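You operate a simulated robot arm through the tools that you are given. There is no shell and no other tool.

You are at the controls of a simulated robot arm. One attempt, no reset.

JOB
Share out the thick markers on the clear end of the green work bench. At the end: the yellow thick marker from the clear end of the green work bench is on top of the brown bulb box on the clear end of the green work bench; the teal thick marker from the clear end of the green work bench is on the orange board; the red glue stick from the clear end of the green work bench stands on top of the black weight; the purple thick marker from the clear end of the green work bench is in the small blue box; whatever was shut is shut again. Leave all else as you found it, and nothing knocked over.

Only the result counts: the job must be done as asked and must still hold three seconds after the hand-in. Knocking over, shifting, dropping, spilling or breaking anything else fails it.

ROBOT AND FRAMES
A 7-joint arm with a two-finger parallel gripper, fixed in place. Base frame: the origin is at the foot of the arm, x ahead of it, y to its left, z up; the work surface is at about z = 0. Readings come in cm, rad, newtons and seconds.
With the tool pointing down near the work surface it reaches from about 22 to 58 cm from the base axis. Its first joint turns from -1.152 to 1.152 rad. Payload 2.5 kg.
The TCP is the grasp point between the finger pads, 2.3 cm short of the fingertips. In the tool frame z runs along the fingers and y along their closing line. Largest opening 9.4 cm; finger width 3.8, thickness 1; the body of the gripper, 5.4 by 9.6 cm, starts 3.9 cm behind the TCP.
Orientation is that of the tool frame in the base frame, as a unit quaternion [w, x, y, z]. With the fingers straight down and closing along the base's y, the tool's x points along the base's -x, its y along +y and its z along -z.

CONTROLS
- The arm moves only by the tool apply_moves. Its arguments are lists of equal length, an entry for each row: "slide": the shift along the tool's x, y, z in units of 40 mm (1.0 is 40 mm), a list of three; "turn": the turn, a rotation vector about the tool's x, y, z in units of 6 degrees (1.0 is 6 degrees), a list of three; "grip": the closure, from 0 (fully open) to 1 (shut). In form: {"slide": [[x, y, z], ...], "turn": [[ax, ay, az], ...], "grip": [grip, ...]}. A call has 1 to 20 rows; each row shifts and turns the commanded pose from where the row before left it, along the tool's axes as they then stand. A call with a number of a shift or a turn outside -1 to 1 is refused whole. Each row takes 0.2 s and may step no farther than 5 cm and 0.15 rad from the row before; otherwise, or with a gripper value out of range, the whole call is refused. Where a pose cannot be reached the arm comes as near as it can. A force on the tool above 40 N (or 10 N above the force at the start of the call, whichever is more), or a blocked arm, ends the call early, and 0.2 s more pass. Each finger travels about 10.8 cm/s and halts on what it meets, pressing with about 26 N; the grip force reading is that of the motor and also rises with nothing between the fingers. The clock runs only during rows and for 0.2 s after the last one: add rows that do not move to give the fingers time. The reply holds the time, the measured pose of the TCP, the force on the tool along the base axes, the opening and the grip force, in the units named above and with some noise, with the torque about the TCP (base axes, N m) and any sound that the robot's microphone picked up.
- Cameras (640 x 400 px; columns grow to the right, rows downward): "scene" is fixed at [12.11, -40.78, 54.1]; the picture's right is [0.81, -0.59, 0.00], its down [-0.36, -0.48, -0.80] and it looks along [0.47, 0.64, -0.60] (base axes); focal length 229 px, centre (320, 200). "wrist" rides on the gripper at [8.6, 1.6, -7.5] in the tool frame; the picture's right is [-0.18, 0.98, 0.00], its down [-0.58, -0.11, -0.81] and it looks along [-0.79, -0.15, 0.59] (tool axes); focal length 243 px, centre (320, 200). There is no depth. A picture from a camera that has moved, and an enlarged one, comes with that camera's place and axes in the base frame and with its lens.
- snapshot(camera): a new picture of that camera. It takes no simulated time.
- enlarge(camera, box): a new picture of the part [left, top, right, bottom] of that camera's present view, enlarged. It takes no simulated time.
- hand_in(): hands the job in; it is judged then, once.

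Places have to be worked out from the pictures, the camera data and where the tool is seen. Open the gripper and draw the arm clear of the work before you hand the job in, unless the task says otherwise.

The tools are called as name(argument=value, ...) on one line, values as JSON. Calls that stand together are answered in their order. apply_moves: Moves the arm, as the interface text tells. Its arguments: {"type":"object","properties":{"slide":{"type":"array","items":{"type":"array","items":{"type":"number"}}},"turn":{"type":"array","items":{"type":"array","items":{"type":"number"}}},"grip":{"type":"array","items":{"type":"number"}}},"required":["slide","turn","grip"]} The other tools are called the same way: snapshot (camera) takes a picture; enlarge (camera, box) takes an enlarged picture of a part of a camera's view; hand_in () hands the job in.

At the start:

```text
time_s: 0.0
tcp_pos: [33.0, -2.41, 40.22]
tool_rot: [0.0, 0.0, 1.0, 0.0]
contact_force: [-0.3, 0.3, -0.3]
ft_torque: [-0.05, 0.0, -0.01]
width: 9.38
grasp_force: 0.1
```

scene: 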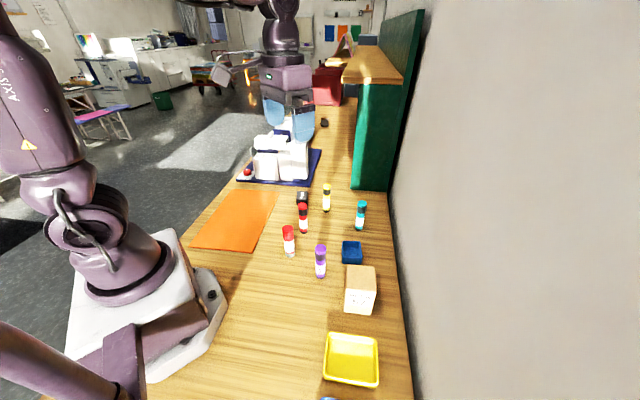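
wrist: 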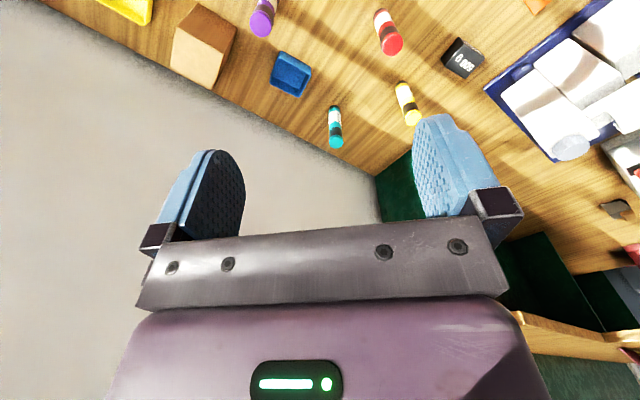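

I start by taking a closer look at the bench in the scene view to identify the objects.

enlarge(camera="scene", box=[180, 170, 420, 320])

enlarge(camera="scene", box=[270, 180, 390, 255])

enlarge(camera="wrist", box=[160, 0, 560, 250])

enlarge(camera="scene", box=[270, 240, 430, 400])

```text
2.67 times, centred on (300, 245) of scene
camera zoom: at [12.11, -40.78, 54.1], right [0.81, -0.59, 0.0], down [-0.36, -0.48, -0.8], along [0.47, 0.64, -0.6], focal length 612 px, centre (373, 80)
```

zoom: 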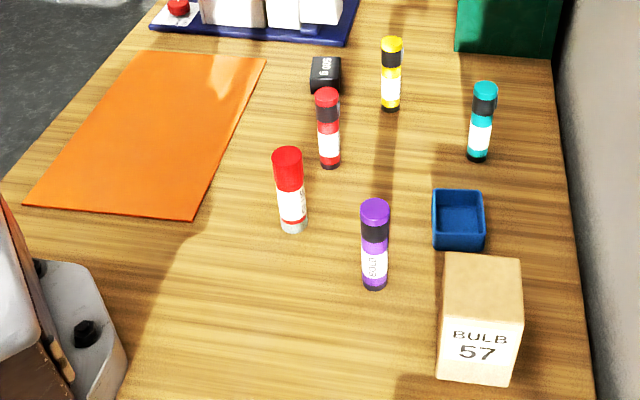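

```text
5.33 times, centred on (330, 218) of scene
camera zoom: at [12.11, -40.78, 54.1], right [0.81, -0.59, 0.0], down [-0.36, -0.48, -0.8], along [0.47, 0.64, -0.6], focal length 1223 px, centre (267, 107)
```

zoom: 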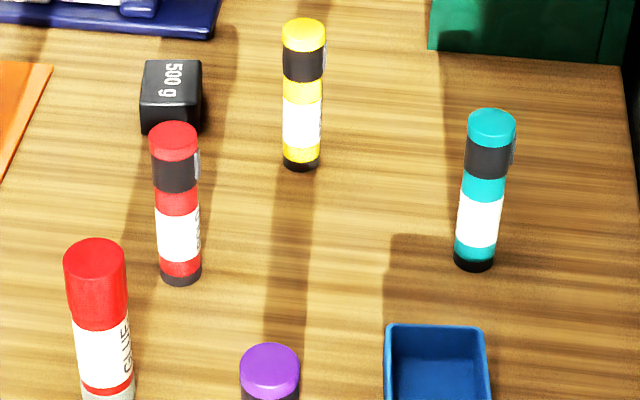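

```text
1.60 times, centred on (360, 125) of wrist
camera zoom: at [24.36, -0.68, 47.69], right [0.18, 0.98, 0.0], down [0.58, -0.11, 0.81], along [0.79, -0.15, -0.59], focal length 388 px, centre (256, 320)
```

zoom: 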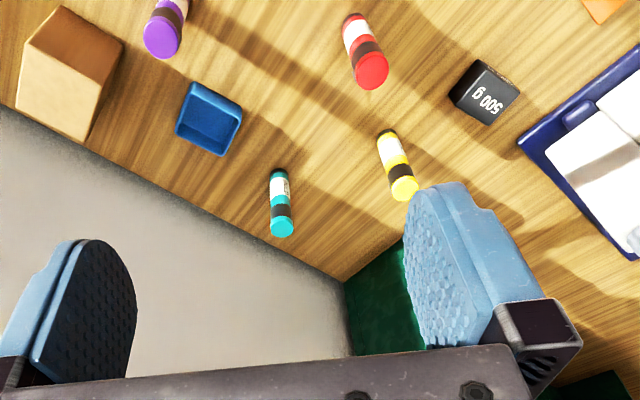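

```text
2.50 times, centred on (350, 320) of scene
camera zoom: at [12.11, -40.78, 54.1], right [0.81, -0.59, 0.0], down [-0.36, -0.48, -0.8], along [0.47, 0.64, -0.6], focal length 573 px, centre (245, -100)
```

zoom: 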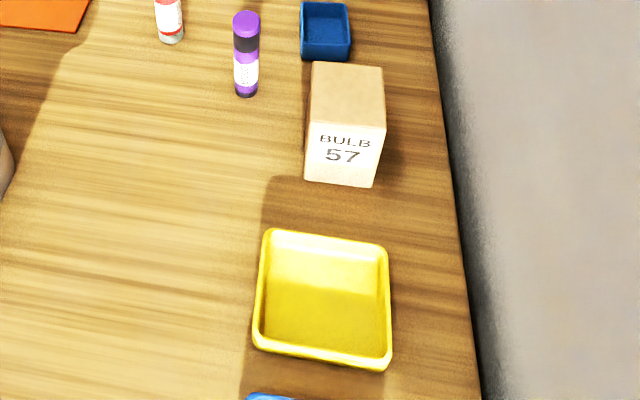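

All markers and the glue stick stand upright, about 11 cm tall. From the scene camera I put purple at about (34.4,-10.7), teal (55.6,-3.8), yellow (52.9,10.6), glue (31.5,0.4), the weight (49,20.6), the blue box (46,-10.7) and the bulb box (37.7,-21.8, top at 9). I'll move above the purple marker with the fingers partly closed and check alignment with the wrist camera.

apply_moves(slide=[[-0.072, -0.415, 0.81], [-0.072, -0.415, 0.81], [-0.072, -0.415, 0.81], [-0.072, -0.415, 0.81], [-0.072, -0.415, 0.81], [0, 0, 0], [0, 0, 0]], turn=[[0, 0, 0], [0, 0, 0], [0, 0, 0], [0, 0, 0], [0, 0, 0], [0, 0, 0], [0, 0, 0]], grip=[0.4, 0.4, 0.4, 0.4, 0.4, 0.4, 0.4])

```text
time_s: 1.6
tcp_pos: [34.48, -10.74, 24.11]
tool_rot: [0.0, -0.001, 1.0, 0.0]
contact_force: [-0.2, 0.0, -0.7]
ft_torque: [0.01, 0.02, -0.05]
width: 5.64
grasp_force: 0.1
```

The arm is above the purple marker with a 5.6 cm opening. I take pictures to check how the marker lines up with the tool axis.

snapshot(camera="wrist")

snapshot(camera="scene")

```text
taken
camera wrist: at [25.92, -8.99, 31.63], right [0.18, 0.98, 0.0], down [0.58, -0.11, 0.81], along [0.79, -0.15, -0.59], focal length 243 px, centre (320, 200)
```

wrist: 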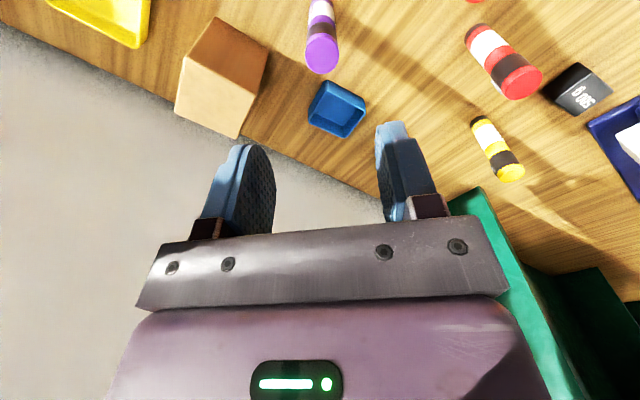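

```text
taken
```

scene: 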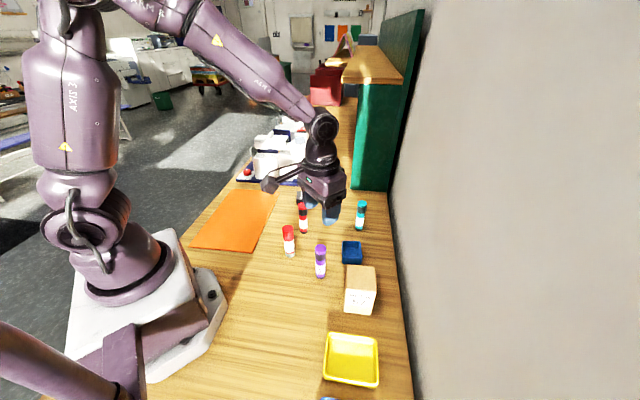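

The purple cap shows near column 322, close to the expected axis at column 320 and row 54. I enlarge it to measure precisely.

enlarge(camera="wrist", box=[240, 0, 400, 100])

enlarge(camera="wrist", box=[440, 0, 640, 200])

```text
4.00 times, centred on (320, 50) of wrist
camera zoom: at [25.92, -8.99, 31.63], right [0.18, 0.98, 0.0], down [0.58, -0.11, 0.81], along [0.79, -0.15, -0.59], focal length 970 px, centre (320, 800)
```

zoom: 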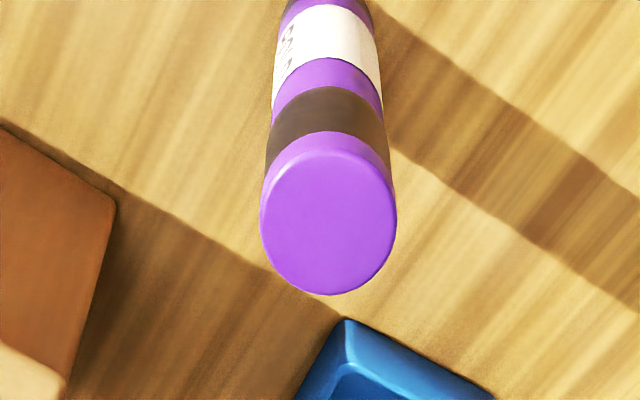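

```text
2.00 times, centred on (540, 100) of wrist
camera zoom: at [25.92, -8.99, 31.63], right [0.18, 0.98, 0.0], down [0.58, -0.11, 0.81], along [0.79, -0.15, -0.59], focal length 485 px, centre (-120, 400)
```

zoom: 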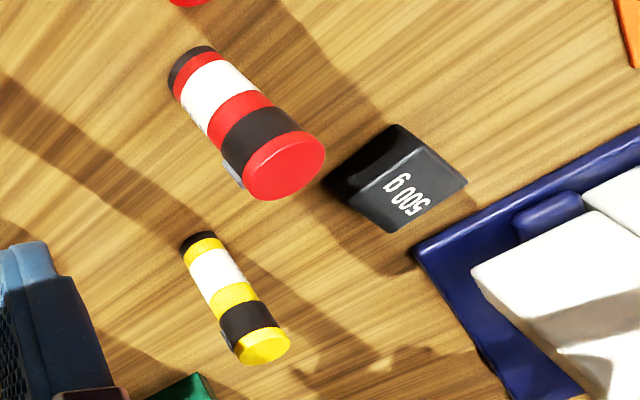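

The purple cap centre is about 0.15 cm to +y and 0.1 cm to +x of the tool axis. I correct for that and go down to just above the cap for another look.

apply_moves(slide=[[-0.01, 0.02, 0.65], [-0.01, 0.02, 0.65], [0, 0, 0.65], [0, 0, 0.5], [0, 0, 0]], turn=[[0, 0, 0], [0, 0, 0], [0, 0, 0], [0, 0, 0], [0, 0, 0]], grip=[0.4, 0.4, 0.4, 0.4, 0.4])

snapshot(camera="wrist")

enlarge(camera="scene", box=[260, 180, 420, 320])

```text
time_s: 2.8
tcp_pos: [34.72, -10.72, 14.06]
tool_rot: [0.0, 0.001, 1.0, 0.0]
contact_force: [-0.4, 0.5, 0.1]
ft_torque: [-0.01, 0.01, 0.01]
width: 5.64
grasp_force: 0.0
```

```text
taken
camera wrist: at [26.0, -8.93, 21.62], right [0.18, 0.98, 0.0], down [0.58, -0.11, 0.81], along [0.79, -0.15, -0.59], focal length 243 px, centre (320, 200)
```

wrist: 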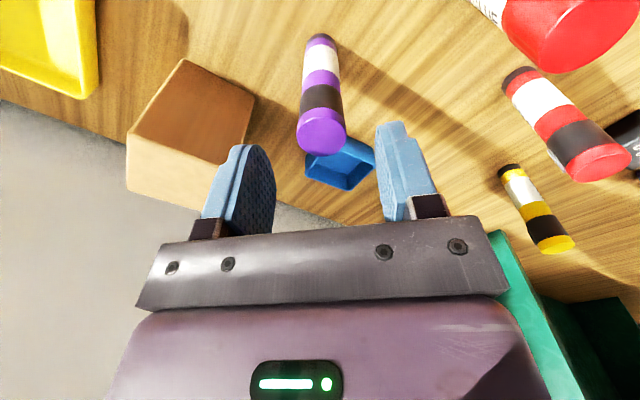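

```text
2.86 times, centred on (340, 250) of scene
camera zoom: at [12.11, -40.78, 54.1], right [0.81, -0.59, 0.0], down [-0.36, -0.48, -0.8], along [0.47, 0.64, -0.6], focal length 655 px, centre (263, 57)
```

zoom: 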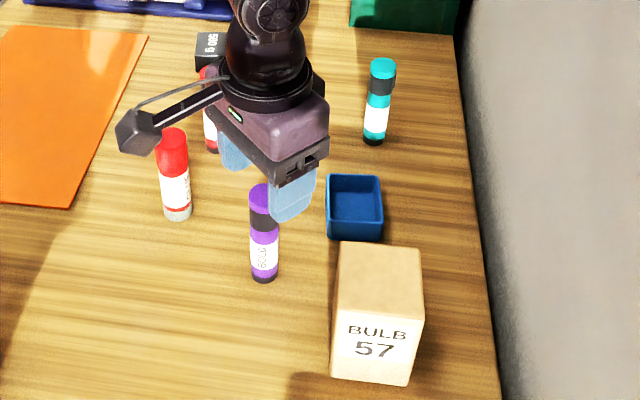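

I enlarge the view around the cap to measure the remaining offset before lowering.

enlarge(camera="wrist", box=[240, 20, 440, 220])

```text
2.00 times, centred on (340, 120) of wrist
camera zoom: at [26.0, -8.93, 21.62], right [0.18, 0.98, 0.0], down [0.58, -0.11, 0.81], along [0.79, -0.15, -0.59], focal length 485 px, centre (280, 360)
```

zoom: 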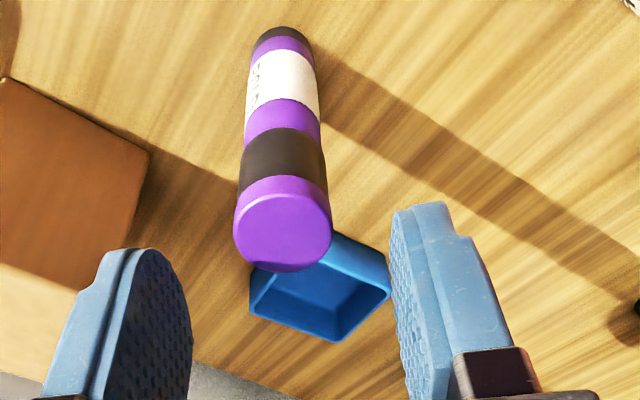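

Triangulating the two wrist views puts the purple cap top at (34.65,-10.49,10.7), which is on the tool axis. I lower to TCP z of about 7.8 and close on it.

apply_moves(slide=[[0, 0, 0.4], [0, 0, 0.4], [0, 0, 0.4], [0, 0, 0.375], [0, 0, 0]], turn=[[0, 0, 0], [0, 0, 0], [0, 0, 0], [0, 0, 0], [0, 0, 0]], grip=[0.4, 0.4, 0.4, 0.4, 0.4])

snapshot(camera="wrist")

```text
time_s: 4.0
tcp_pos: [34.66, -10.65, 7.78]
tool_rot: [0.001, 0.0, 1.0, 0.0]
contact_force: [0.1, 0.3, -0.8]
ft_torque: [-0.04, 0.02, -0.03]
width: 5.6
grasp_force: 0.0
```

```text
taken
camera wrist: at [25.96, -8.82, 15.3], right [0.18, 0.98, 0.0], down [0.58, -0.11, 0.81], along [0.79, -0.15, -0.59], focal length 243 px, centre (320, 200)
```

wrist: 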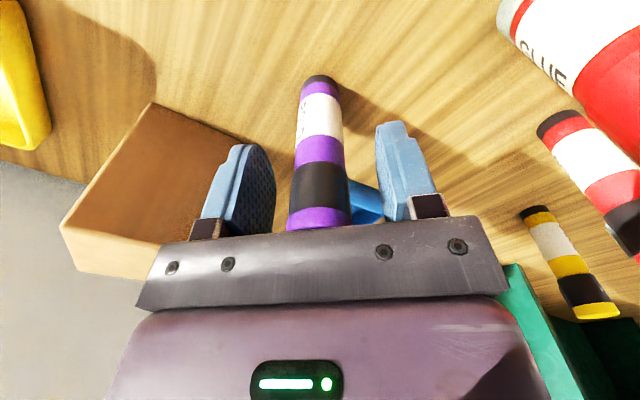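

The marker sits between the pads with clearance on both sides, so I close the gripper gently.

apply_moves(slide=[[0, 0, 0], [0, 0, 0], [0, 0, 0], [0, 0, 0], [0, 0, 0]], turn=[[0, 0, 0], [0, 0, 0], [0, 0, 0], [0, 0, 0], [0, 0, 0]], grip=[0.5, 0.6, 0.7, 0.9, 1.0])

snapshot(camera="wrist")

```text
time_s: 5.2
tcp_pos: [34.57, -10.68, 7.77]
tool_rot: [0.0, 0.0, 1.0, 0.001]
contact_force: [0.3, 0.9, -0.1]
ft_torque: [-0.01, 0.03, -0.01]
width: 2.56
grasp_force: 26.3
```

```text
taken
camera wrist: at [25.95, -8.81, 15.32], right [0.18, 0.98, 0.0], down [0.58, -0.11, 0.81], along [0.79, -0.15, -0.59], focal length 243 px, centre (320, 200)
```

wrist: 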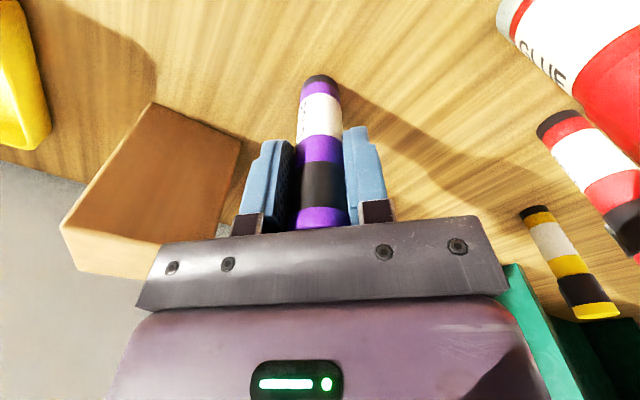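

It is gripped at 2.56 cm. I lift it straight up and then look at the blue box more precisely.

apply_moves(slide=[[0, 0, -0.3], [0, 0, -0.65], [0, 0, -0.65], [0, 0, -0.65], [0, 0, -0.65], [0, 0, -0.65], [0, 0, 0]], turn=[[0, 0, 0], [0, 0, 0], [0, 0, 0], [0, 0, 0], [0, 0, 0], [0, 0, 0], [0, 0, 0]], grip=[1, 1, 1, 1, 1, 1, 1])

snapshot(camera="wrist")

enlarge(camera="scene", box=[300, 220, 400, 320])

```text
time_s: 6.8
tcp_pos: [34.61, -10.59, 22.2]
tool_rot: [0.0, 0.0, 1.0, 0.0]
contact_force: [-0.2, -0.1, 0.0]
ft_torque: [0.01, -0.03, -0.02]
width: 2.56
grasp_force: 26.2
```

```text
taken
camera wrist: at [26.0, -8.8, 29.62], right [0.18, 0.98, 0.0], down [0.58, -0.11, 0.81], along [0.79, -0.15, -0.59], focal length 243 px, centre (320, 200)
```

wrist: 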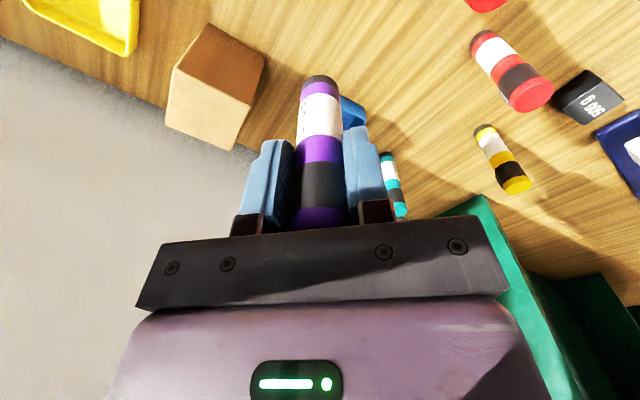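

```text
4.00 times, centred on (350, 270) of scene
camera zoom: at [12.11, -40.78, 54.1], right [0.81, -0.59, 0.0], down [-0.36, -0.48, -0.8], along [0.47, 0.64, -0.6], focal length 917 px, centre (200, -80)
```

zoom: 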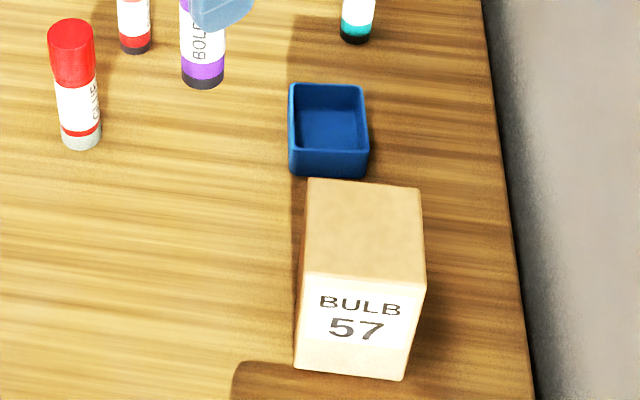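

From several views the blue box centre is about (46.0,-10.3), with its rim about 2.5 cm high and the box turned about 45°. I carry the purple marker over it at height and look again.

apply_moves(slide=[[-0.57, 0.013, 0], [-0.57, 0.013, 0], [-0.57, 0.013, 0], [-0.57, 0.013, 0], [-0.57, 0.013, 0], [0, 0, 0]], turn=[[0, 0, 0], [0, 0, 0], [0, 0, 0], [0, 0, 0], [0, 0, 0], [0, 0, 0]], grip=[1, 1, 1, 1, 1, 1])

snapshot(camera="wrist")

enlarge(camera="scene", box=[300, 180, 400, 280])

```text
time_s: 8.2
tcp_pos: [45.92, -10.34, 22.12]
tool_rot: [0.0, 0.0, 1.0, 0.0]
contact_force: [0.9, 0.1, -0.7]
ft_torque: [-0.01, 0.0, 0.03]
width: 2.56
grasp_force: 26.5
```

```text
taken
camera wrist: at [37.3, -8.58, 29.61], right [0.18, 0.98, 0.0], down [0.58, -0.11, 0.81], along [0.79, -0.15, -0.59], focal length 243 px, centre (320, 200)
```

wrist: 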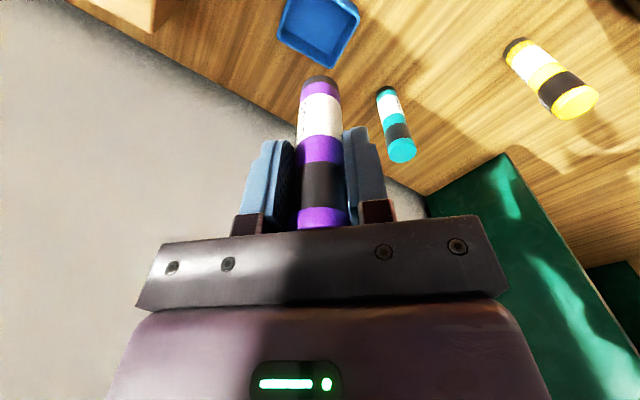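

```text
4.00 times, centred on (350, 230) of scene
camera zoom: at [12.11, -40.78, 54.1], right [0.81, -0.59, 0.0], down [-0.36, -0.48, -0.8], along [0.47, 0.64, -0.6], focal length 917 px, centre (200, 80)
```

zoom: 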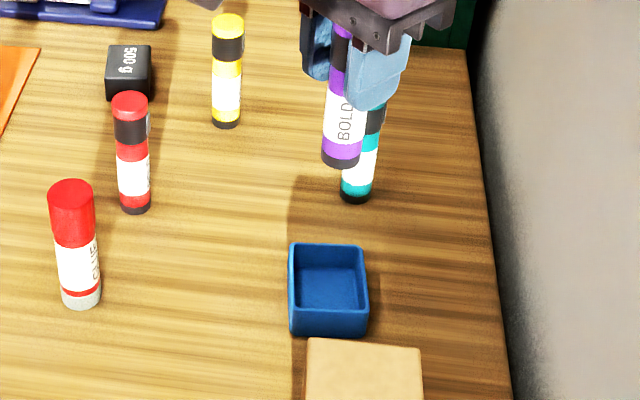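

The box is visible just below the marker's line of travel. I enlarge it to check the centring.

enlarge(camera="wrist", box=[240, 0, 400, 100])

```text
4.00 times, centred on (320, 50) of wrist
camera zoom: at [37.3, -8.58, 29.61], right [0.18, 0.98, 0.0], down [0.58, -0.11, 0.81], along [0.79, -0.15, -0.59], focal length 970 px, centre (320, 800)
```

zoom: 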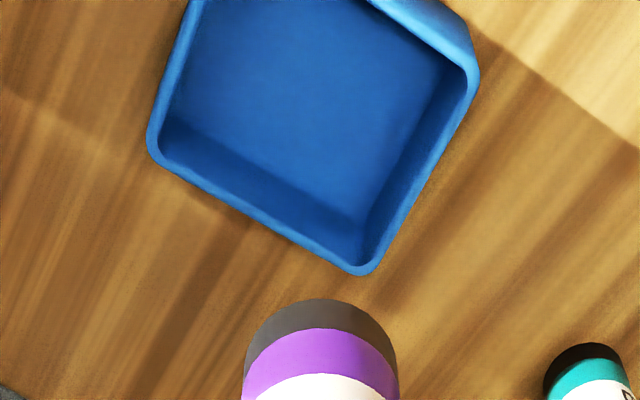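

The box centre works out at about (46.0,-10.45), so I nudge slightly and lower the marker to just above the floor of the box.

apply_moves(slide=[[-0.025, -0.035, 0.6], [0, 0, 0.6], [0, 0, 0.6], [0, 0, 0.6], [0, 0, 0.5], [0, 0, 0.35], [0, 0, 0]], turn=[[0, 0, 0], [0, 0, 0], [0, 0, 0], [0, 0, 0], [0, 0, 0], [0, 0, 0], [0, 0, 0]], grip=[1, 1, 1, 1, 1, 1, 1])

snapshot(camera="wrist")

enlarge(camera="scene", box=[300, 180, 400, 280])

```text
time_s: 9.8
tcp_pos: [45.94, -10.5, 9.17]
tool_rot: [-0.001, 0.0, 1.0, 0.0]
contact_force: [0.0, 0.8, -0.5]
ft_torque: [0.0, -0.01, -0.02]
width: 2.54
grasp_force: 26.2
```

```text
taken
camera wrist: at [37.43, -8.76, 16.62], right [0.18, 0.98, 0.0], down [0.58, -0.11, 0.81], along [0.79, -0.15, -0.59], focal length 243 px, centre (320, 200)
```

wrist: 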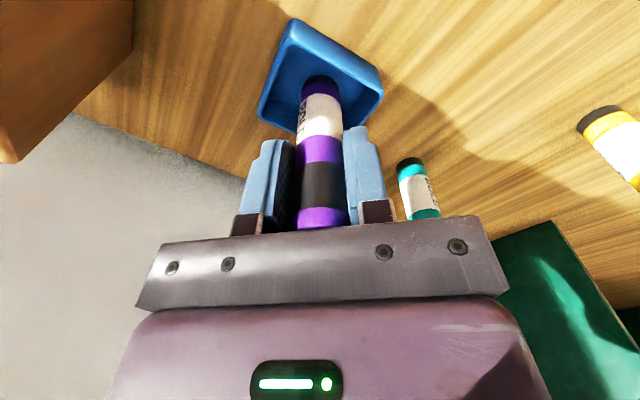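

```text
4.00 times, centred on (350, 230) of scene
camera zoom: at [12.11, -40.78, 54.1], right [0.81, -0.59, 0.0], down [-0.36, -0.48, -0.8], along [0.47, 0.64, -0.6], focal length 917 px, centre (200, 80)
```

zoom: 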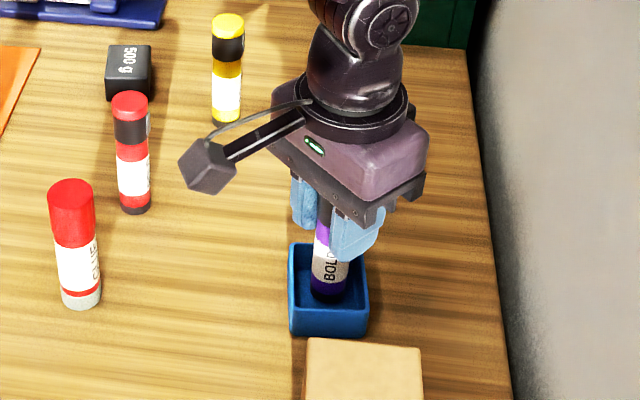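

The marker is well centred in the box. I lower it in small steps while watching the force.

apply_moves(slide=[[0, 0, 0.04], [0, 0, 0.04], [0, 0, 0.04], [0, 0, 0.03], [0, 0, 0]], turn=[[0, 0, 0], [0, 0, 0], [0, 0, 0], [0, 0, 0], [0, 0, 0]], grip=[1, 1, 1, 1, 1])

```text
time_s: 11.0
tcp_pos: [45.96, -10.41, 8.44]
tool_rot: [0.0, 0.0, 1.0, 0.0]
contact_force: [1.0, -0.8, -0.7]
ft_torque: [0.02, 0.02, 0.0]
width: 2.57
grasp_force: 26.0
```

No contact yet at z 8.44, so I continue in 0.08 cm steps.

apply_moves(slide=[[0, 0, 0.02], [0, 0, 0.02], [0, 0, 0.02], [0, 0, 0]], turn=[[0, 0, 0], [0, 0, 0], [0, 0, 0], [0, 0, 0]], grip=[1, 1, 1, 1])

```text
time_s: 12.0
tcp_pos: [45.95, -10.43, 8.2]
tool_rot: [0.001, -0.001, 1.0, 0.0]
contact_force: [-0.5, -0.3, -0.7]
ft_torque: [0.0, 0.02, 0.0]
width: 2.54
grasp_force: 25.6
```

Still no contact, with the base about 0.4 cm above table level. I keep going with small steps.

apply_moves(slide=[[0, 0, 0.02], [0, 0, 0.02], [0, 0, 0]], turn=[[0, 0, 0], [0, 0, 0], [0, 0, 0]], grip=[1, 1, 1])

```text
time_s: 12.8
tcp_pos: [46.14, -10.5, 8.19]
tool_rot: [0.001, 0.0, 1.0, 0.0]
contact_force: [-0.5, 0.4, 13.9]
ft_torque: [0.05, 0.09, -0.02]
width: 2.55
grasp_force: 26.2
```

That is contact (13.9 N), so the marker is on the box floor. I ease up a hair and open the fingers gently to about 5.4 cm.

apply_moves(slide=[[0, 0, -0.01], [0, 0, 0], [0, 0, 0], [0, 0, 0], [0, 0, 0], [0, 0, 0]], turn=[[0, 0, 0], [0, 0, 0], [0, 0, 0], [0, 0, 0], [0, 0, 0], [0, 0, 0]], grip=[1, 0.7, 0.6, 0.5, 0.42, 0.42])

snapshot(camera="wrist")

```text
time_s: 14.2
tcp_pos: [46.04, -10.45, 8.16]
tool_rot: [-0.001, 0.0, 1.0, 0.0]
contact_force: [0.6, 0.1, -0.7]
ft_torque: [-0.03, 0.04, 0.01]
width: 5.46
grasp_force: 0.1
```

```text
taken
camera wrist: at [37.39, -8.67, 15.67], right [0.18, 0.98, 0.0], down [0.58, -0.11, 0.81], along [0.79, -0.15, -0.59], focal length 243 px, centre (320, 200)
```

wrist: 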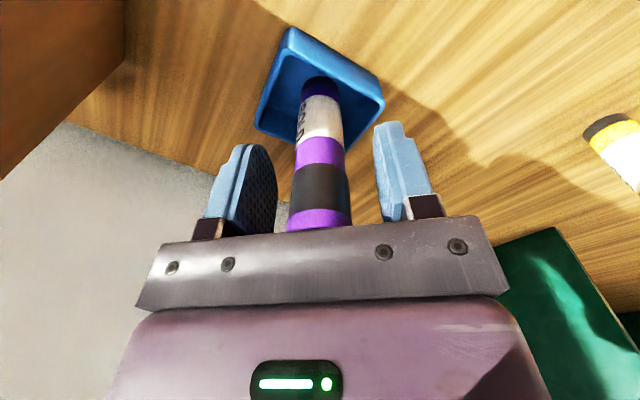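

The purple marker stands freely in the box. I rise straight up before moving to the teal marker.

apply_moves(slide=[[0, 0, -0.4], [0, 0, -0.7], [0, 0, -0.7], [0, 0, -0.7], [0, 0, -0.7], [0, 0, -0.7], [0, 0, 0]], turn=[[0, 0, 0], [0, 0, 0], [0, 0, 0], [0, 0, 0], [0, 0, 0], [0, 0, 0], [0, 0, 0]], grip=[0.42, 0.42, 0.42, 0.42, 0.42, 0.42, 0.42])

snapshot(camera="wrist")

snapshot(camera="scene")

```text
time_s: 15.8
tcp_pos: [45.74, -10.66, 23.75]
tool_rot: [0.0, 0.001, 1.0, 0.0]
contact_force: [0.0, 0.3, 0.4]
ft_torque: [-0.02, 0.0, -0.02]
width: 5.44
grasp_force: 0.1
```

```text
taken
camera wrist: at [37.13, -8.9, 31.28], right [0.18, 0.98, 0.0], down [0.58, -0.11, 0.81], along [0.79, -0.15, -0.59], focal length 243 px, centre (320, 200)
```

wrist: 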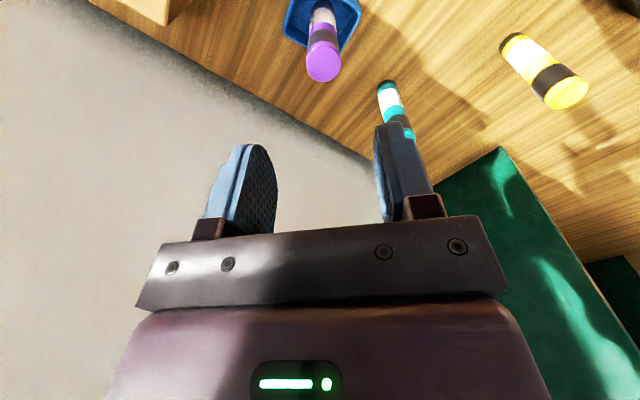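

```text
taken
```

scene: 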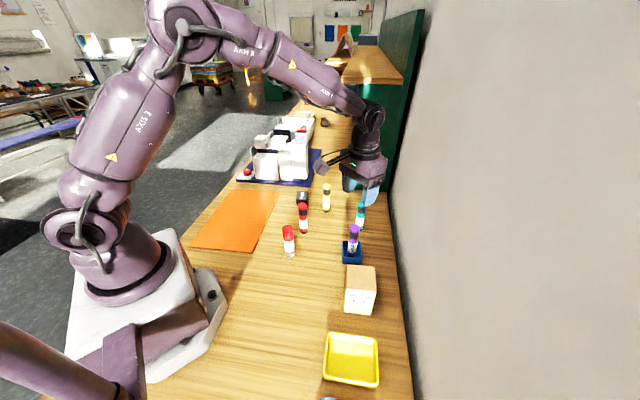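

The purple marker stands in its box. Next I move above the teal marker at about (55.6,-3.7), staying at height.

apply_moves(slide=[[-0.5, 0.34, 0], [-0.5, 0.34, 0], [-0.5, 0.34, 0], [-0.5, 0.34, 0.1], [-0.47, 0.34, 0.2], [0, 0, 0], [0, 0, 0]], turn=[[0, 0, 0], [0, 0, 0], [0, 0, 0], [0, 0, 0], [0, 0, 0], [0, 0, 0], [0, 0, 0]], grip=[0.42, 0.42, 0.42, 0.42, 0.42, 0.42, 0.42])

snapshot(camera="wrist")

enlarge(camera="wrist", box=[240, 0, 400, 100])

snapshot(camera="scene")

```text
time_s: 17.4
tcp_pos: [55.79, -3.76, 22.48]
tool_rot: [0.0, 0.0, 1.0, 0.0]
contact_force: [-1.2, 0.2, 0.7]
ft_torque: [0.06, 0.02, 0.0]
width: 5.44
grasp_force: 0.0
```

```text
taken
camera wrist: at [47.24, -1.92, 30.01], right [0.18, 0.98, 0.0], down [0.58, -0.11, 0.81], along [0.79, -0.15, -0.59], focal length 243 px, centre (320, 200)
```

wrist: 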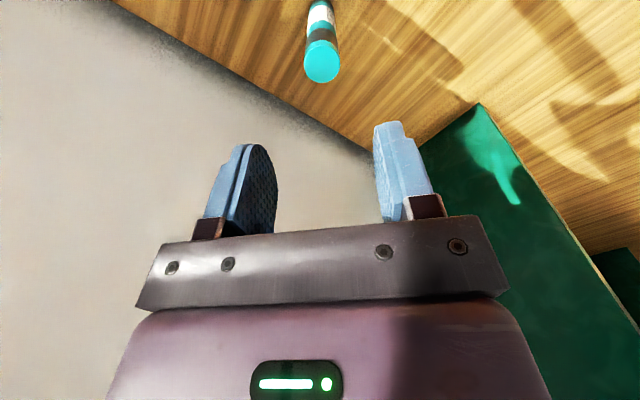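

```text
4.00 times, centred on (320, 50) of wrist
camera zoom: at [47.24, -1.92, 30.01], right [0.18, 0.98, 0.0], down [0.58, -0.11, 0.81], along [0.79, -0.15, -0.59], focal length 970 px, centre (320, 800)
```

zoom: 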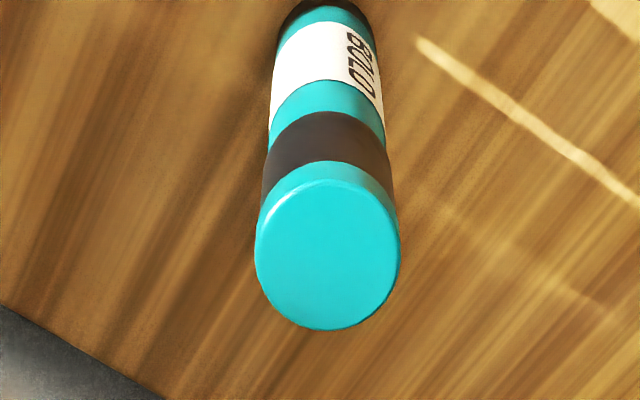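

```text
taken
```

scene: 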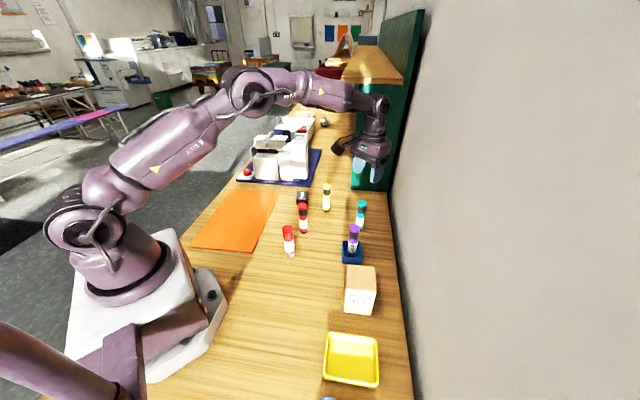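

The teal cap top is at about (55.88,-3.4), so I shift +0.1 in y and go down to just above the cap.

apply_moves(slide=[[-0.01, 0.03, 0.5], [0, 0, 0.6], [0, 0, 0.6], [0, 0, 0.4], [0, 0, 0]], turn=[[0, 0, 0], [0, 0, 0], [0, 0, 0], [0, 0, 0], [0, 0, 0]], grip=[0.42, 0.42, 0.42, 0.42, 0.42])

enlarge(camera="wrist", box=[240, 20, 440, 220])

```text
time_s: 18.6
tcp_pos: [56.19, -3.63, 14.04]
tool_rot: [0.001, 0.0, 1.0, 0.0]
contact_force: [-0.8, 0.2, 0.3]
ft_torque: [-0.01, 0.01, 0.0]
width: 5.44
grasp_force: 0.0
```

```text
2.00 times, centred on (340, 120) of wrist
camera zoom: at [47.4, -1.86, 21.57], right [0.18, 0.98, 0.0], down [0.58, -0.11, 0.81], along [0.79, -0.15, -0.59], focal length 485 px, centre (280, 360)
```

zoom: 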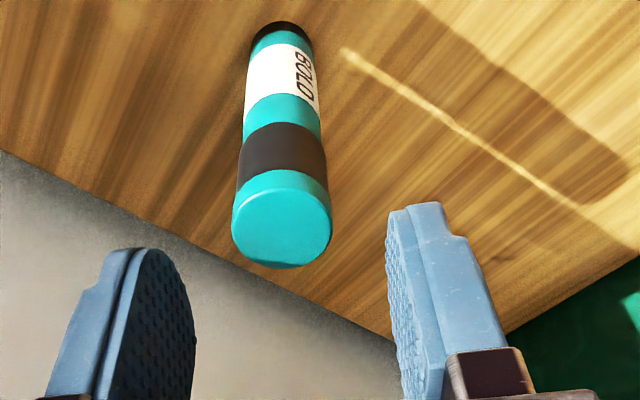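

The marker is centred within about 1 mm, so I lower to grasp height.

apply_moves(slide=[[0.025, 0.01, 0.4], [0, 0, 0.4], [0, 0, 0.4], [0, 0, 0.35], [0, 0, 0]], turn=[[0, 0, 0], [0, 0, 0], [0, 0, 0], [0, 0, 0], [0, 0, 0]], grip=[0.42, 0.42, 0.42, 0.42, 0.42])

snapshot(camera="wrist")

enlarge(camera="scene", box=[280, 140, 420, 280])

```text
time_s: 19.8
tcp_pos: [55.86, -3.61, 7.83]
tool_rot: [0.0, 0.001, 1.0, 0.001]
contact_force: [0.8, -0.4, 0.0]
ft_torque: [0.01, -0.02, 0.01]
width: 5.45
grasp_force: 0.1
```

```text
taken
camera wrist: at [47.18, -1.77, 15.32], right [0.18, 0.98, 0.0], down [0.58, -0.11, 0.81], along [0.79, -0.15, -0.59], focal length 243 px, centre (320, 200)
```

wrist: 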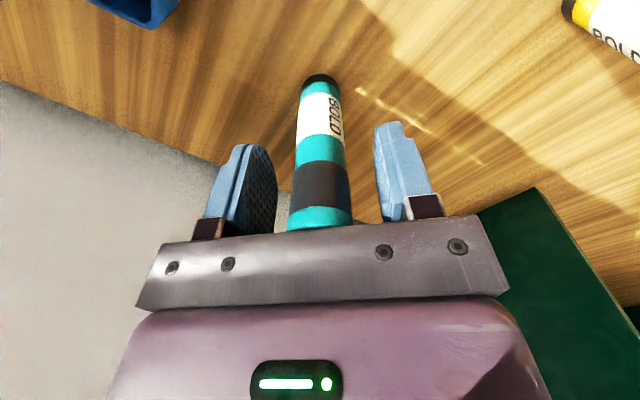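

```text
2.86 times, centred on (350, 210) of scene
camera zoom: at [12.11, -40.78, 54.1], right [0.81, -0.59, 0.0], down [-0.36, -0.48, -0.8], along [0.47, 0.64, -0.6], focal length 655 px, centre (234, 171)
```

zoom: 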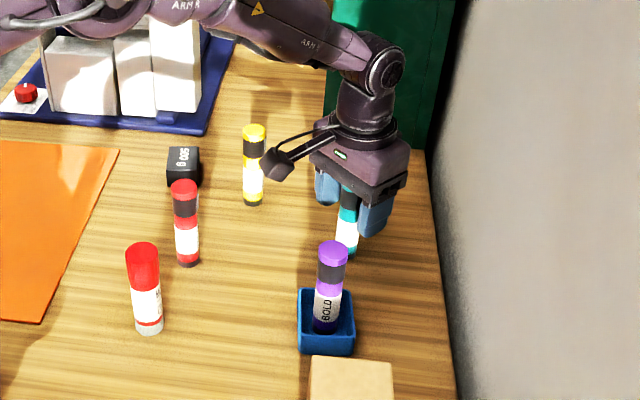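

The teal marker is centred between the pads and I close on it.

apply_moves(slide=[[0, 0, 0], [0, 0, 0], [0, 0, 0], [0, 0, 0], [0, 0, 0]], turn=[[0, 0, 0], [0, 0, 0], [0, 0, 0], [0, 0, 0], [0, 0, 0]], grip=[0.5, 0.6, 0.7, 0.9, 1.0])

snapshot(camera="wrist")

```text
time_s: 21.0
tcp_pos: [55.73, -3.55, 7.9]
tool_rot: [0.0, 0.0, 1.0, 0.0]
contact_force: [-1.2, -0.1, -0.6]
ft_torque: [0.02, 0.01, -0.01]
width: 2.57
grasp_force: 26.2
```

```text
taken
camera wrist: at [47.18, -1.77, 15.34], right [0.18, 0.98, 0.0], down [0.58, -0.11, 0.81], along [0.79, -0.15, -0.59], focal length 243 px, centre (320, 200)
```

wrist: 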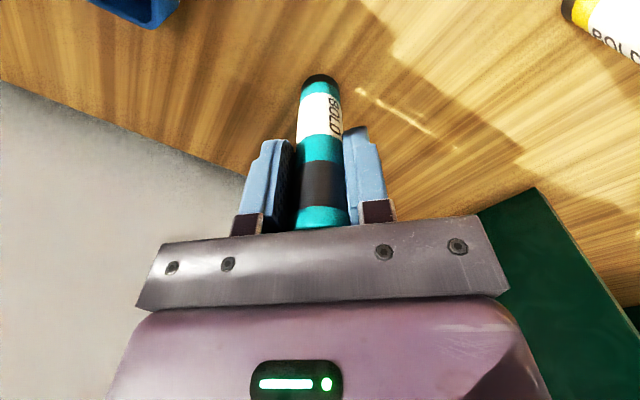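

The teal marker is gripped at 2.57 cm. I lift it and carry it across, at height, to above the orange board near (31,27).

apply_moves(slide=[[0, 0, -0.3], [0, 0, -0.6], [0, 0, -0.7], [0, 0, -0.7], [0, 0, -0.7], [0, 0, -0.5], [0, 0, 0]], turn=[[0, 0, 0], [0, 0, 0], [0, 0, 0], [0, 0, 0], [0, 0, 0], [0, 0, 0], [0, 0, 0]], grip=[1, 1, 1, 1, 1, 1, 1])

apply_moves(slide=[[0.3, 0.35, 0], [0.56, 0.69, 0], [0.56, 0.69, 0], [0.56, 0.69, 0], [0.56, 0.69, 0], [0.56, 0.69, 0], [0.56, 0.69, 0], [0.56, 0.69, 0], [0.56, 0.69, 0], [0.56, 0.69, 0], [0.56, 0.69, 0], [0.3, 0.4, 0], [0, 0, 0]], turn=[[0, 0, 0], [0, 0, 0], [0, 0, 0], [0, 0, 0], [0, 0, 0], [0, 0, 0], [0, 0, 0], [0, 0, 0], [0, 0, 0], [0, 0, 0], [0, 0, 0], [0, 0, 0], [0, 0, 0]], grip=[1, 1, 1, 1, 1, 1, 1, 1, 1, 1, 1, 1, 1])

snapshot(camera="wrist")

snapshot(camera="scene")

```text
time_s: 22.6
tcp_pos: [55.83, -3.58, 22.06]
tool_rot: [0.0, 0.0, 1.0, 0.0]
contact_force: [-0.1, 0.0, 0.7]
ft_torque: [0.03, -0.02, -0.01]
width: 2.55
grasp_force: 25.9
```

```text
time_s: 25.4
tcp_pos: [30.93, 27.04, 22.02]
tool_rot: [0.0, 0.0, 1.0, -0.001]
contact_force: [0.2, 0.6, -0.5]
ft_torque: [0.02, -0.02, -0.02]
width: 2.54
grasp_force: 25.8
```

```text
taken
camera wrist: at [22.25, 28.93, 29.5], right [0.18, 0.98, 0.0], down [0.58, -0.11, 0.81], along [0.79, -0.15, -0.59], focal length 243 px, centre (320, 200)
```

wrist: 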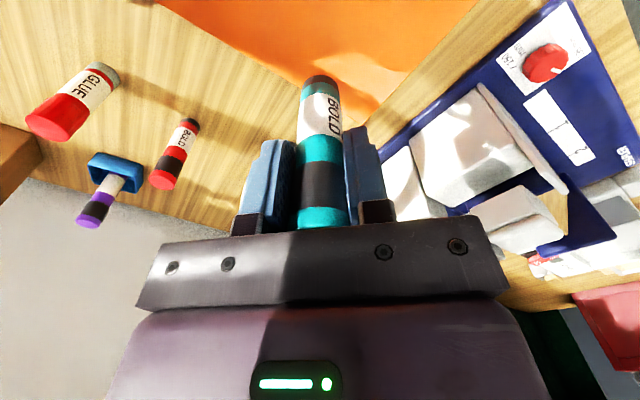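

```text
taken
```

scene: 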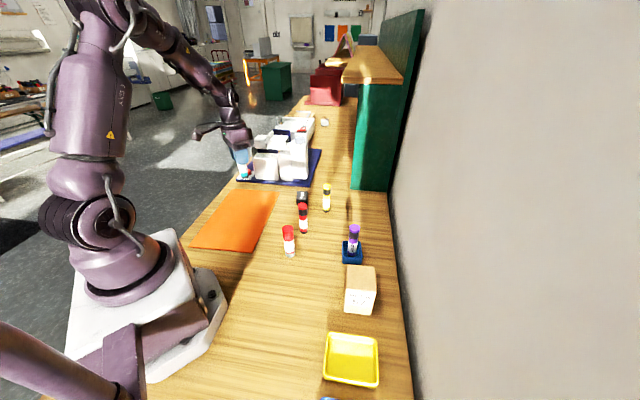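

The tool axis projects onto the orange board, with the nearest edge a few centimetres away. I shift a little further inside to (29,28) and lower to just above the board.

apply_moves(slide=[[0.25, 0.12, 0.3], [0.25, 0.13, 0.5], [0, 0, 0.6], [0, 0, 0.6], [0, 0, 0.6], [0, 0, 0.5], [0, 0, 0]], turn=[[0, 0, 0], [0, 0, 0], [0, 0, 0], [0, 0, 0], [0, 0, 0], [0, 0, 0], [0, 0, 0]], grip=[1, 1, 1, 1, 1, 1, 1])

snapshot(camera="wrist")

enlarge(camera="scene", box=[180, 120, 340, 260])

```text
time_s: 27.0
tcp_pos: [29.15, 27.91, 9.5]
tool_rot: [0.0, 0.0, 1.0, 0.0]
contact_force: [-0.6, 0.1, -0.8]
ft_torque: [0.01, 0.01, 0.01]
width: 2.54
grasp_force: 25.7
```

```text
taken
camera wrist: at [20.39, 29.74, 16.95], right [0.18, 0.98, 0.0], down [0.58, -0.11, 0.81], along [0.79, -0.15, -0.59], focal length 243 px, centre (320, 200)
```

wrist: 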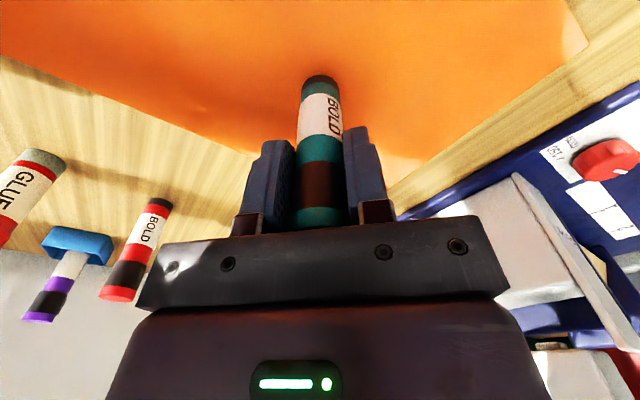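

```text
2.86 times, centred on (260, 190) of scene
camera zoom: at [12.11, -40.78, 54.1], right [0.81, -0.59, 0.0], down [-0.36, -0.48, -0.8], along [0.47, 0.64, -0.6], focal length 655 px, centre (491, 229)
```

zoom: 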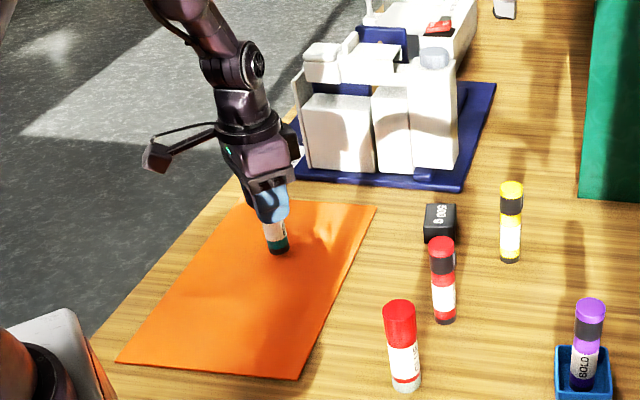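

The marker is over the board, well inside its edges. I lower in small steps until it touches.

apply_moves(slide=[[0, 0, 0.05], [0, 0, 0.05], [0, 0, 0.05], [0, 0, 0.04], [0, 0, 0.02], [0, 0, 0]], turn=[[0, 0, 0], [0, 0, 0], [0, 0, 0], [0, 0, 0], [0, 0, 0], [0, 0, 0]], grip=[1, 1, 1, 1, 1, 1])

```text
time_s: 28.4
tcp_pos: [29.0, 28.03, 8.73]
tool_rot: [0.0, 0.0, 1.0, -0.001]
contact_force: [0.1, -0.2, -0.2]
ft_torque: [-0.01, 0.0, 0.0]
width: 2.55
grasp_force: 26.4
```

No contact at 8.7; continuing with small steps.

apply_moves(slide=[[0, 0, 0.03], [0, 0, 0.03], [0, 0, 0.02], [0, 0, 0]], turn=[[0, 0, 0], [0, 0, 0], [0, 0, 0], [0, 0, 0]], grip=[1, 1, 1, 1])

```text
time_s: 29.4
tcp_pos: [29.18, 28.11, 8.43]
tool_rot: [0.0, 0.0, 1.0, 0.0]
contact_force: [0.4, 0.1, 0.6]
ft_torque: [-0.02, 0.0, 0.01]
width: 2.57
grasp_force: 26.3
```

Still free at 8.43. I keep lowering.

apply_moves(slide=[[0, 0, 0.02], [0, 0, 0.02], [0, 0, 0]], turn=[[0, 0, 0], [0, 0, 0], [0, 0, 0]], grip=[1, 1, 1])

```text
time_s: 30.2
tcp_pos: [29.15, 28.13, 8.23]
tool_rot: [0.0, 0.0, 1.0, 0.0]
contact_force: [-0.4, 0.0, 2.5]
ft_torque: [0.01, -0.02, 0.0]
width: 2.57
grasp_force: 25.8
```

A slight upward force of 2.5 N suggests contact is starting. One more tiny step to confirm.

apply_moves(slide=[[0, 0, 0.012], [0, 0, 0]], turn=[[0, 0, 0], [0, 0, 0]], grip=[1, 1])

```text
time_s: 30.8
tcp_pos: [29.27, 28.12, 8.18]
tool_rot: [0.001, 0.001, 1.0, 0.001]
contact_force: [-2.7, -0.6, 15.7]
ft_torque: [-0.08, 0.09, 0.0]
width: 2.55
grasp_force: 25.4
```

Contact is confirmed at 15.7 N. I ease up slightly and open.

apply_moves(slide=[[0, 0, -0.012], [0, 0, 0], [0, 0, 0], [0, 0, 0], [0, 0, 0], [0, 0, 0]], turn=[[0, 0, 0], [0, 0, 0], [0, 0, 0], [0, 0, 0], [0, 0, 0], [0, 0, 0]], grip=[1, 0.7, 0.6, 0.5, 0.42, 0.42])

snapshot(camera="wrist")

```text
time_s: 32.2
tcp_pos: [29.11, 28.02, 8.21]
tool_rot: [0.0, 0.0, 1.0, 0.0]
contact_force: [0.5, -0.2, -0.7]
ft_torque: [-0.01, -0.02, 0.02]
width: 5.46
grasp_force: 0.1
```

```text
taken
camera wrist: at [20.48, 29.81, 15.71], right [0.18, 0.98, 0.0], down [0.58, -0.11, 0.81], along [0.79, -0.15, -0.59], focal length 243 px, centre (320, 200)
```

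wrist: 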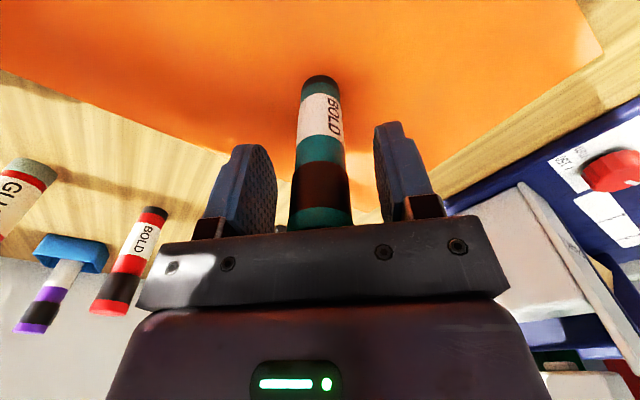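

The teal marker stands on the board. I rise straight up and then move toward the yellow marker.

apply_moves(slide=[[0, 0, -0.4], [0, 0, -0.7], [0, 0, -0.7], [0, 0, -0.7], [0, 0, -0.7], [0, 0, -0.5], [0, 0, 0]], turn=[[0, 0, 0], [0, 0, 0], [0, 0, 0], [0, 0, 0], [0, 0, 0], [0, 0, 0], [0, 0, 0]], grip=[0.42, 0.42, 0.42, 0.42, 0.42, 0.42, 0.42])

snapshot(camera="wrist")

apply_moves(slide=[[-0.4, -0.3, 0], [-0.7, -0.5, 0], [-0.7, -0.5, 0], [-0.7, -0.5, 0], [-0.7, -0.5, 0], [-0.7, -0.5, 0], [-0.7, -0.5, 0], [-0.7, -0.5, 0], [-0.7, -0.53, 0], [0, 0, 0], [0, 0, 0]], turn=[[0, 0, 0], [0, 0, 0], [0, 0, 0], [0, 0, 0], [0, 0, 0], [0, 0, 0], [0, 0, 0], [0, 0, 0], [0, 0, 0], [0, 0, 0], [0, 0, 0]], grip=[0.42, 0.42, 0.42, 0.42, 0.42, 0.42, 0.42, 0.42, 0.42, 0.42, 0.42])

snapshot(camera="wrist")

snapshot(camera="scene")

```text
time_s: 33.8
tcp_pos: [28.92, 28.02, 23.09]
tool_rot: [-0.001, 0.0, 1.0, 0.0]
contact_force: [0.0, -0.5, 0.4]
ft_torque: [0.0, -0.05, 0.02]
width: 5.46
grasp_force: 0.0
```

```text
taken
camera wrist: at [20.32, 29.8, 30.5], right [0.18, 0.98, 0.0], down [0.58, -0.11, 0.81], along [0.79, -0.15, -0.59], focal length 243 px, centre (320, 200)
```

wrist: 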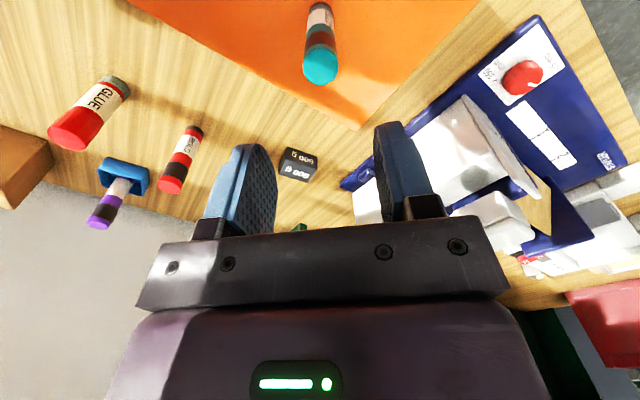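

```text
time_s: 36.2
tcp_pos: [53.03, 10.74, 22.99]
tool_rot: [0.0, 0.0, 1.0, 0.0]
contact_force: [-0.4, 0.8, -0.3]
ft_torque: [-0.03, 0.0, 0.03]
width: 5.46
grasp_force: 0.1
```

```text
taken
camera wrist: at [44.35, 12.55, 30.47], right [0.18, 0.98, 0.0], down [0.58, -0.11, 0.81], along [0.79, -0.15, -0.59], focal length 243 px, centre (320, 200)
```

wrist: 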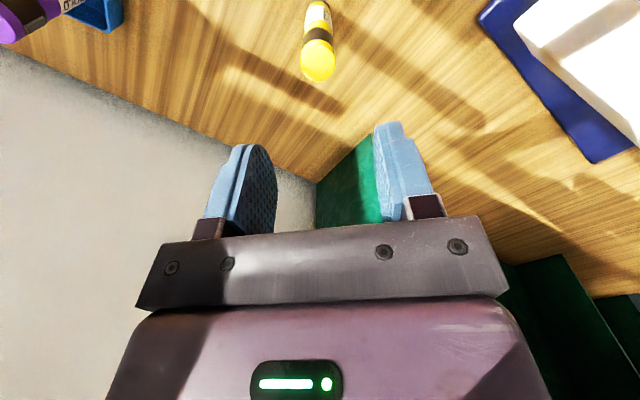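

```text
taken
```

scene: 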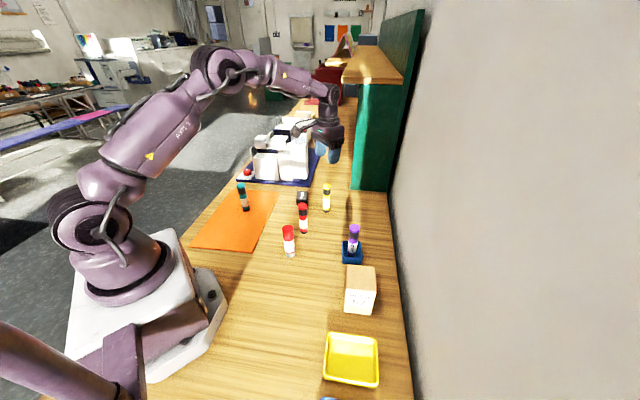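

I enlarge the yellow cap to measure its offset from the tool axis.

enlarge(camera="wrist", box=[240, 0, 400, 100])

```text
4.00 times, centred on (320, 50) of wrist
camera zoom: at [44.35, 12.55, 30.47], right [0.18, 0.98, 0.0], down [0.58, -0.11, 0.81], along [0.79, -0.15, -0.59], focal length 970 px, centre (320, 800)
```

zoom: 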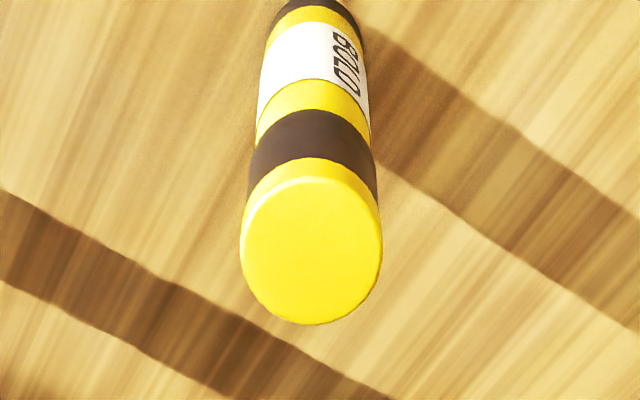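

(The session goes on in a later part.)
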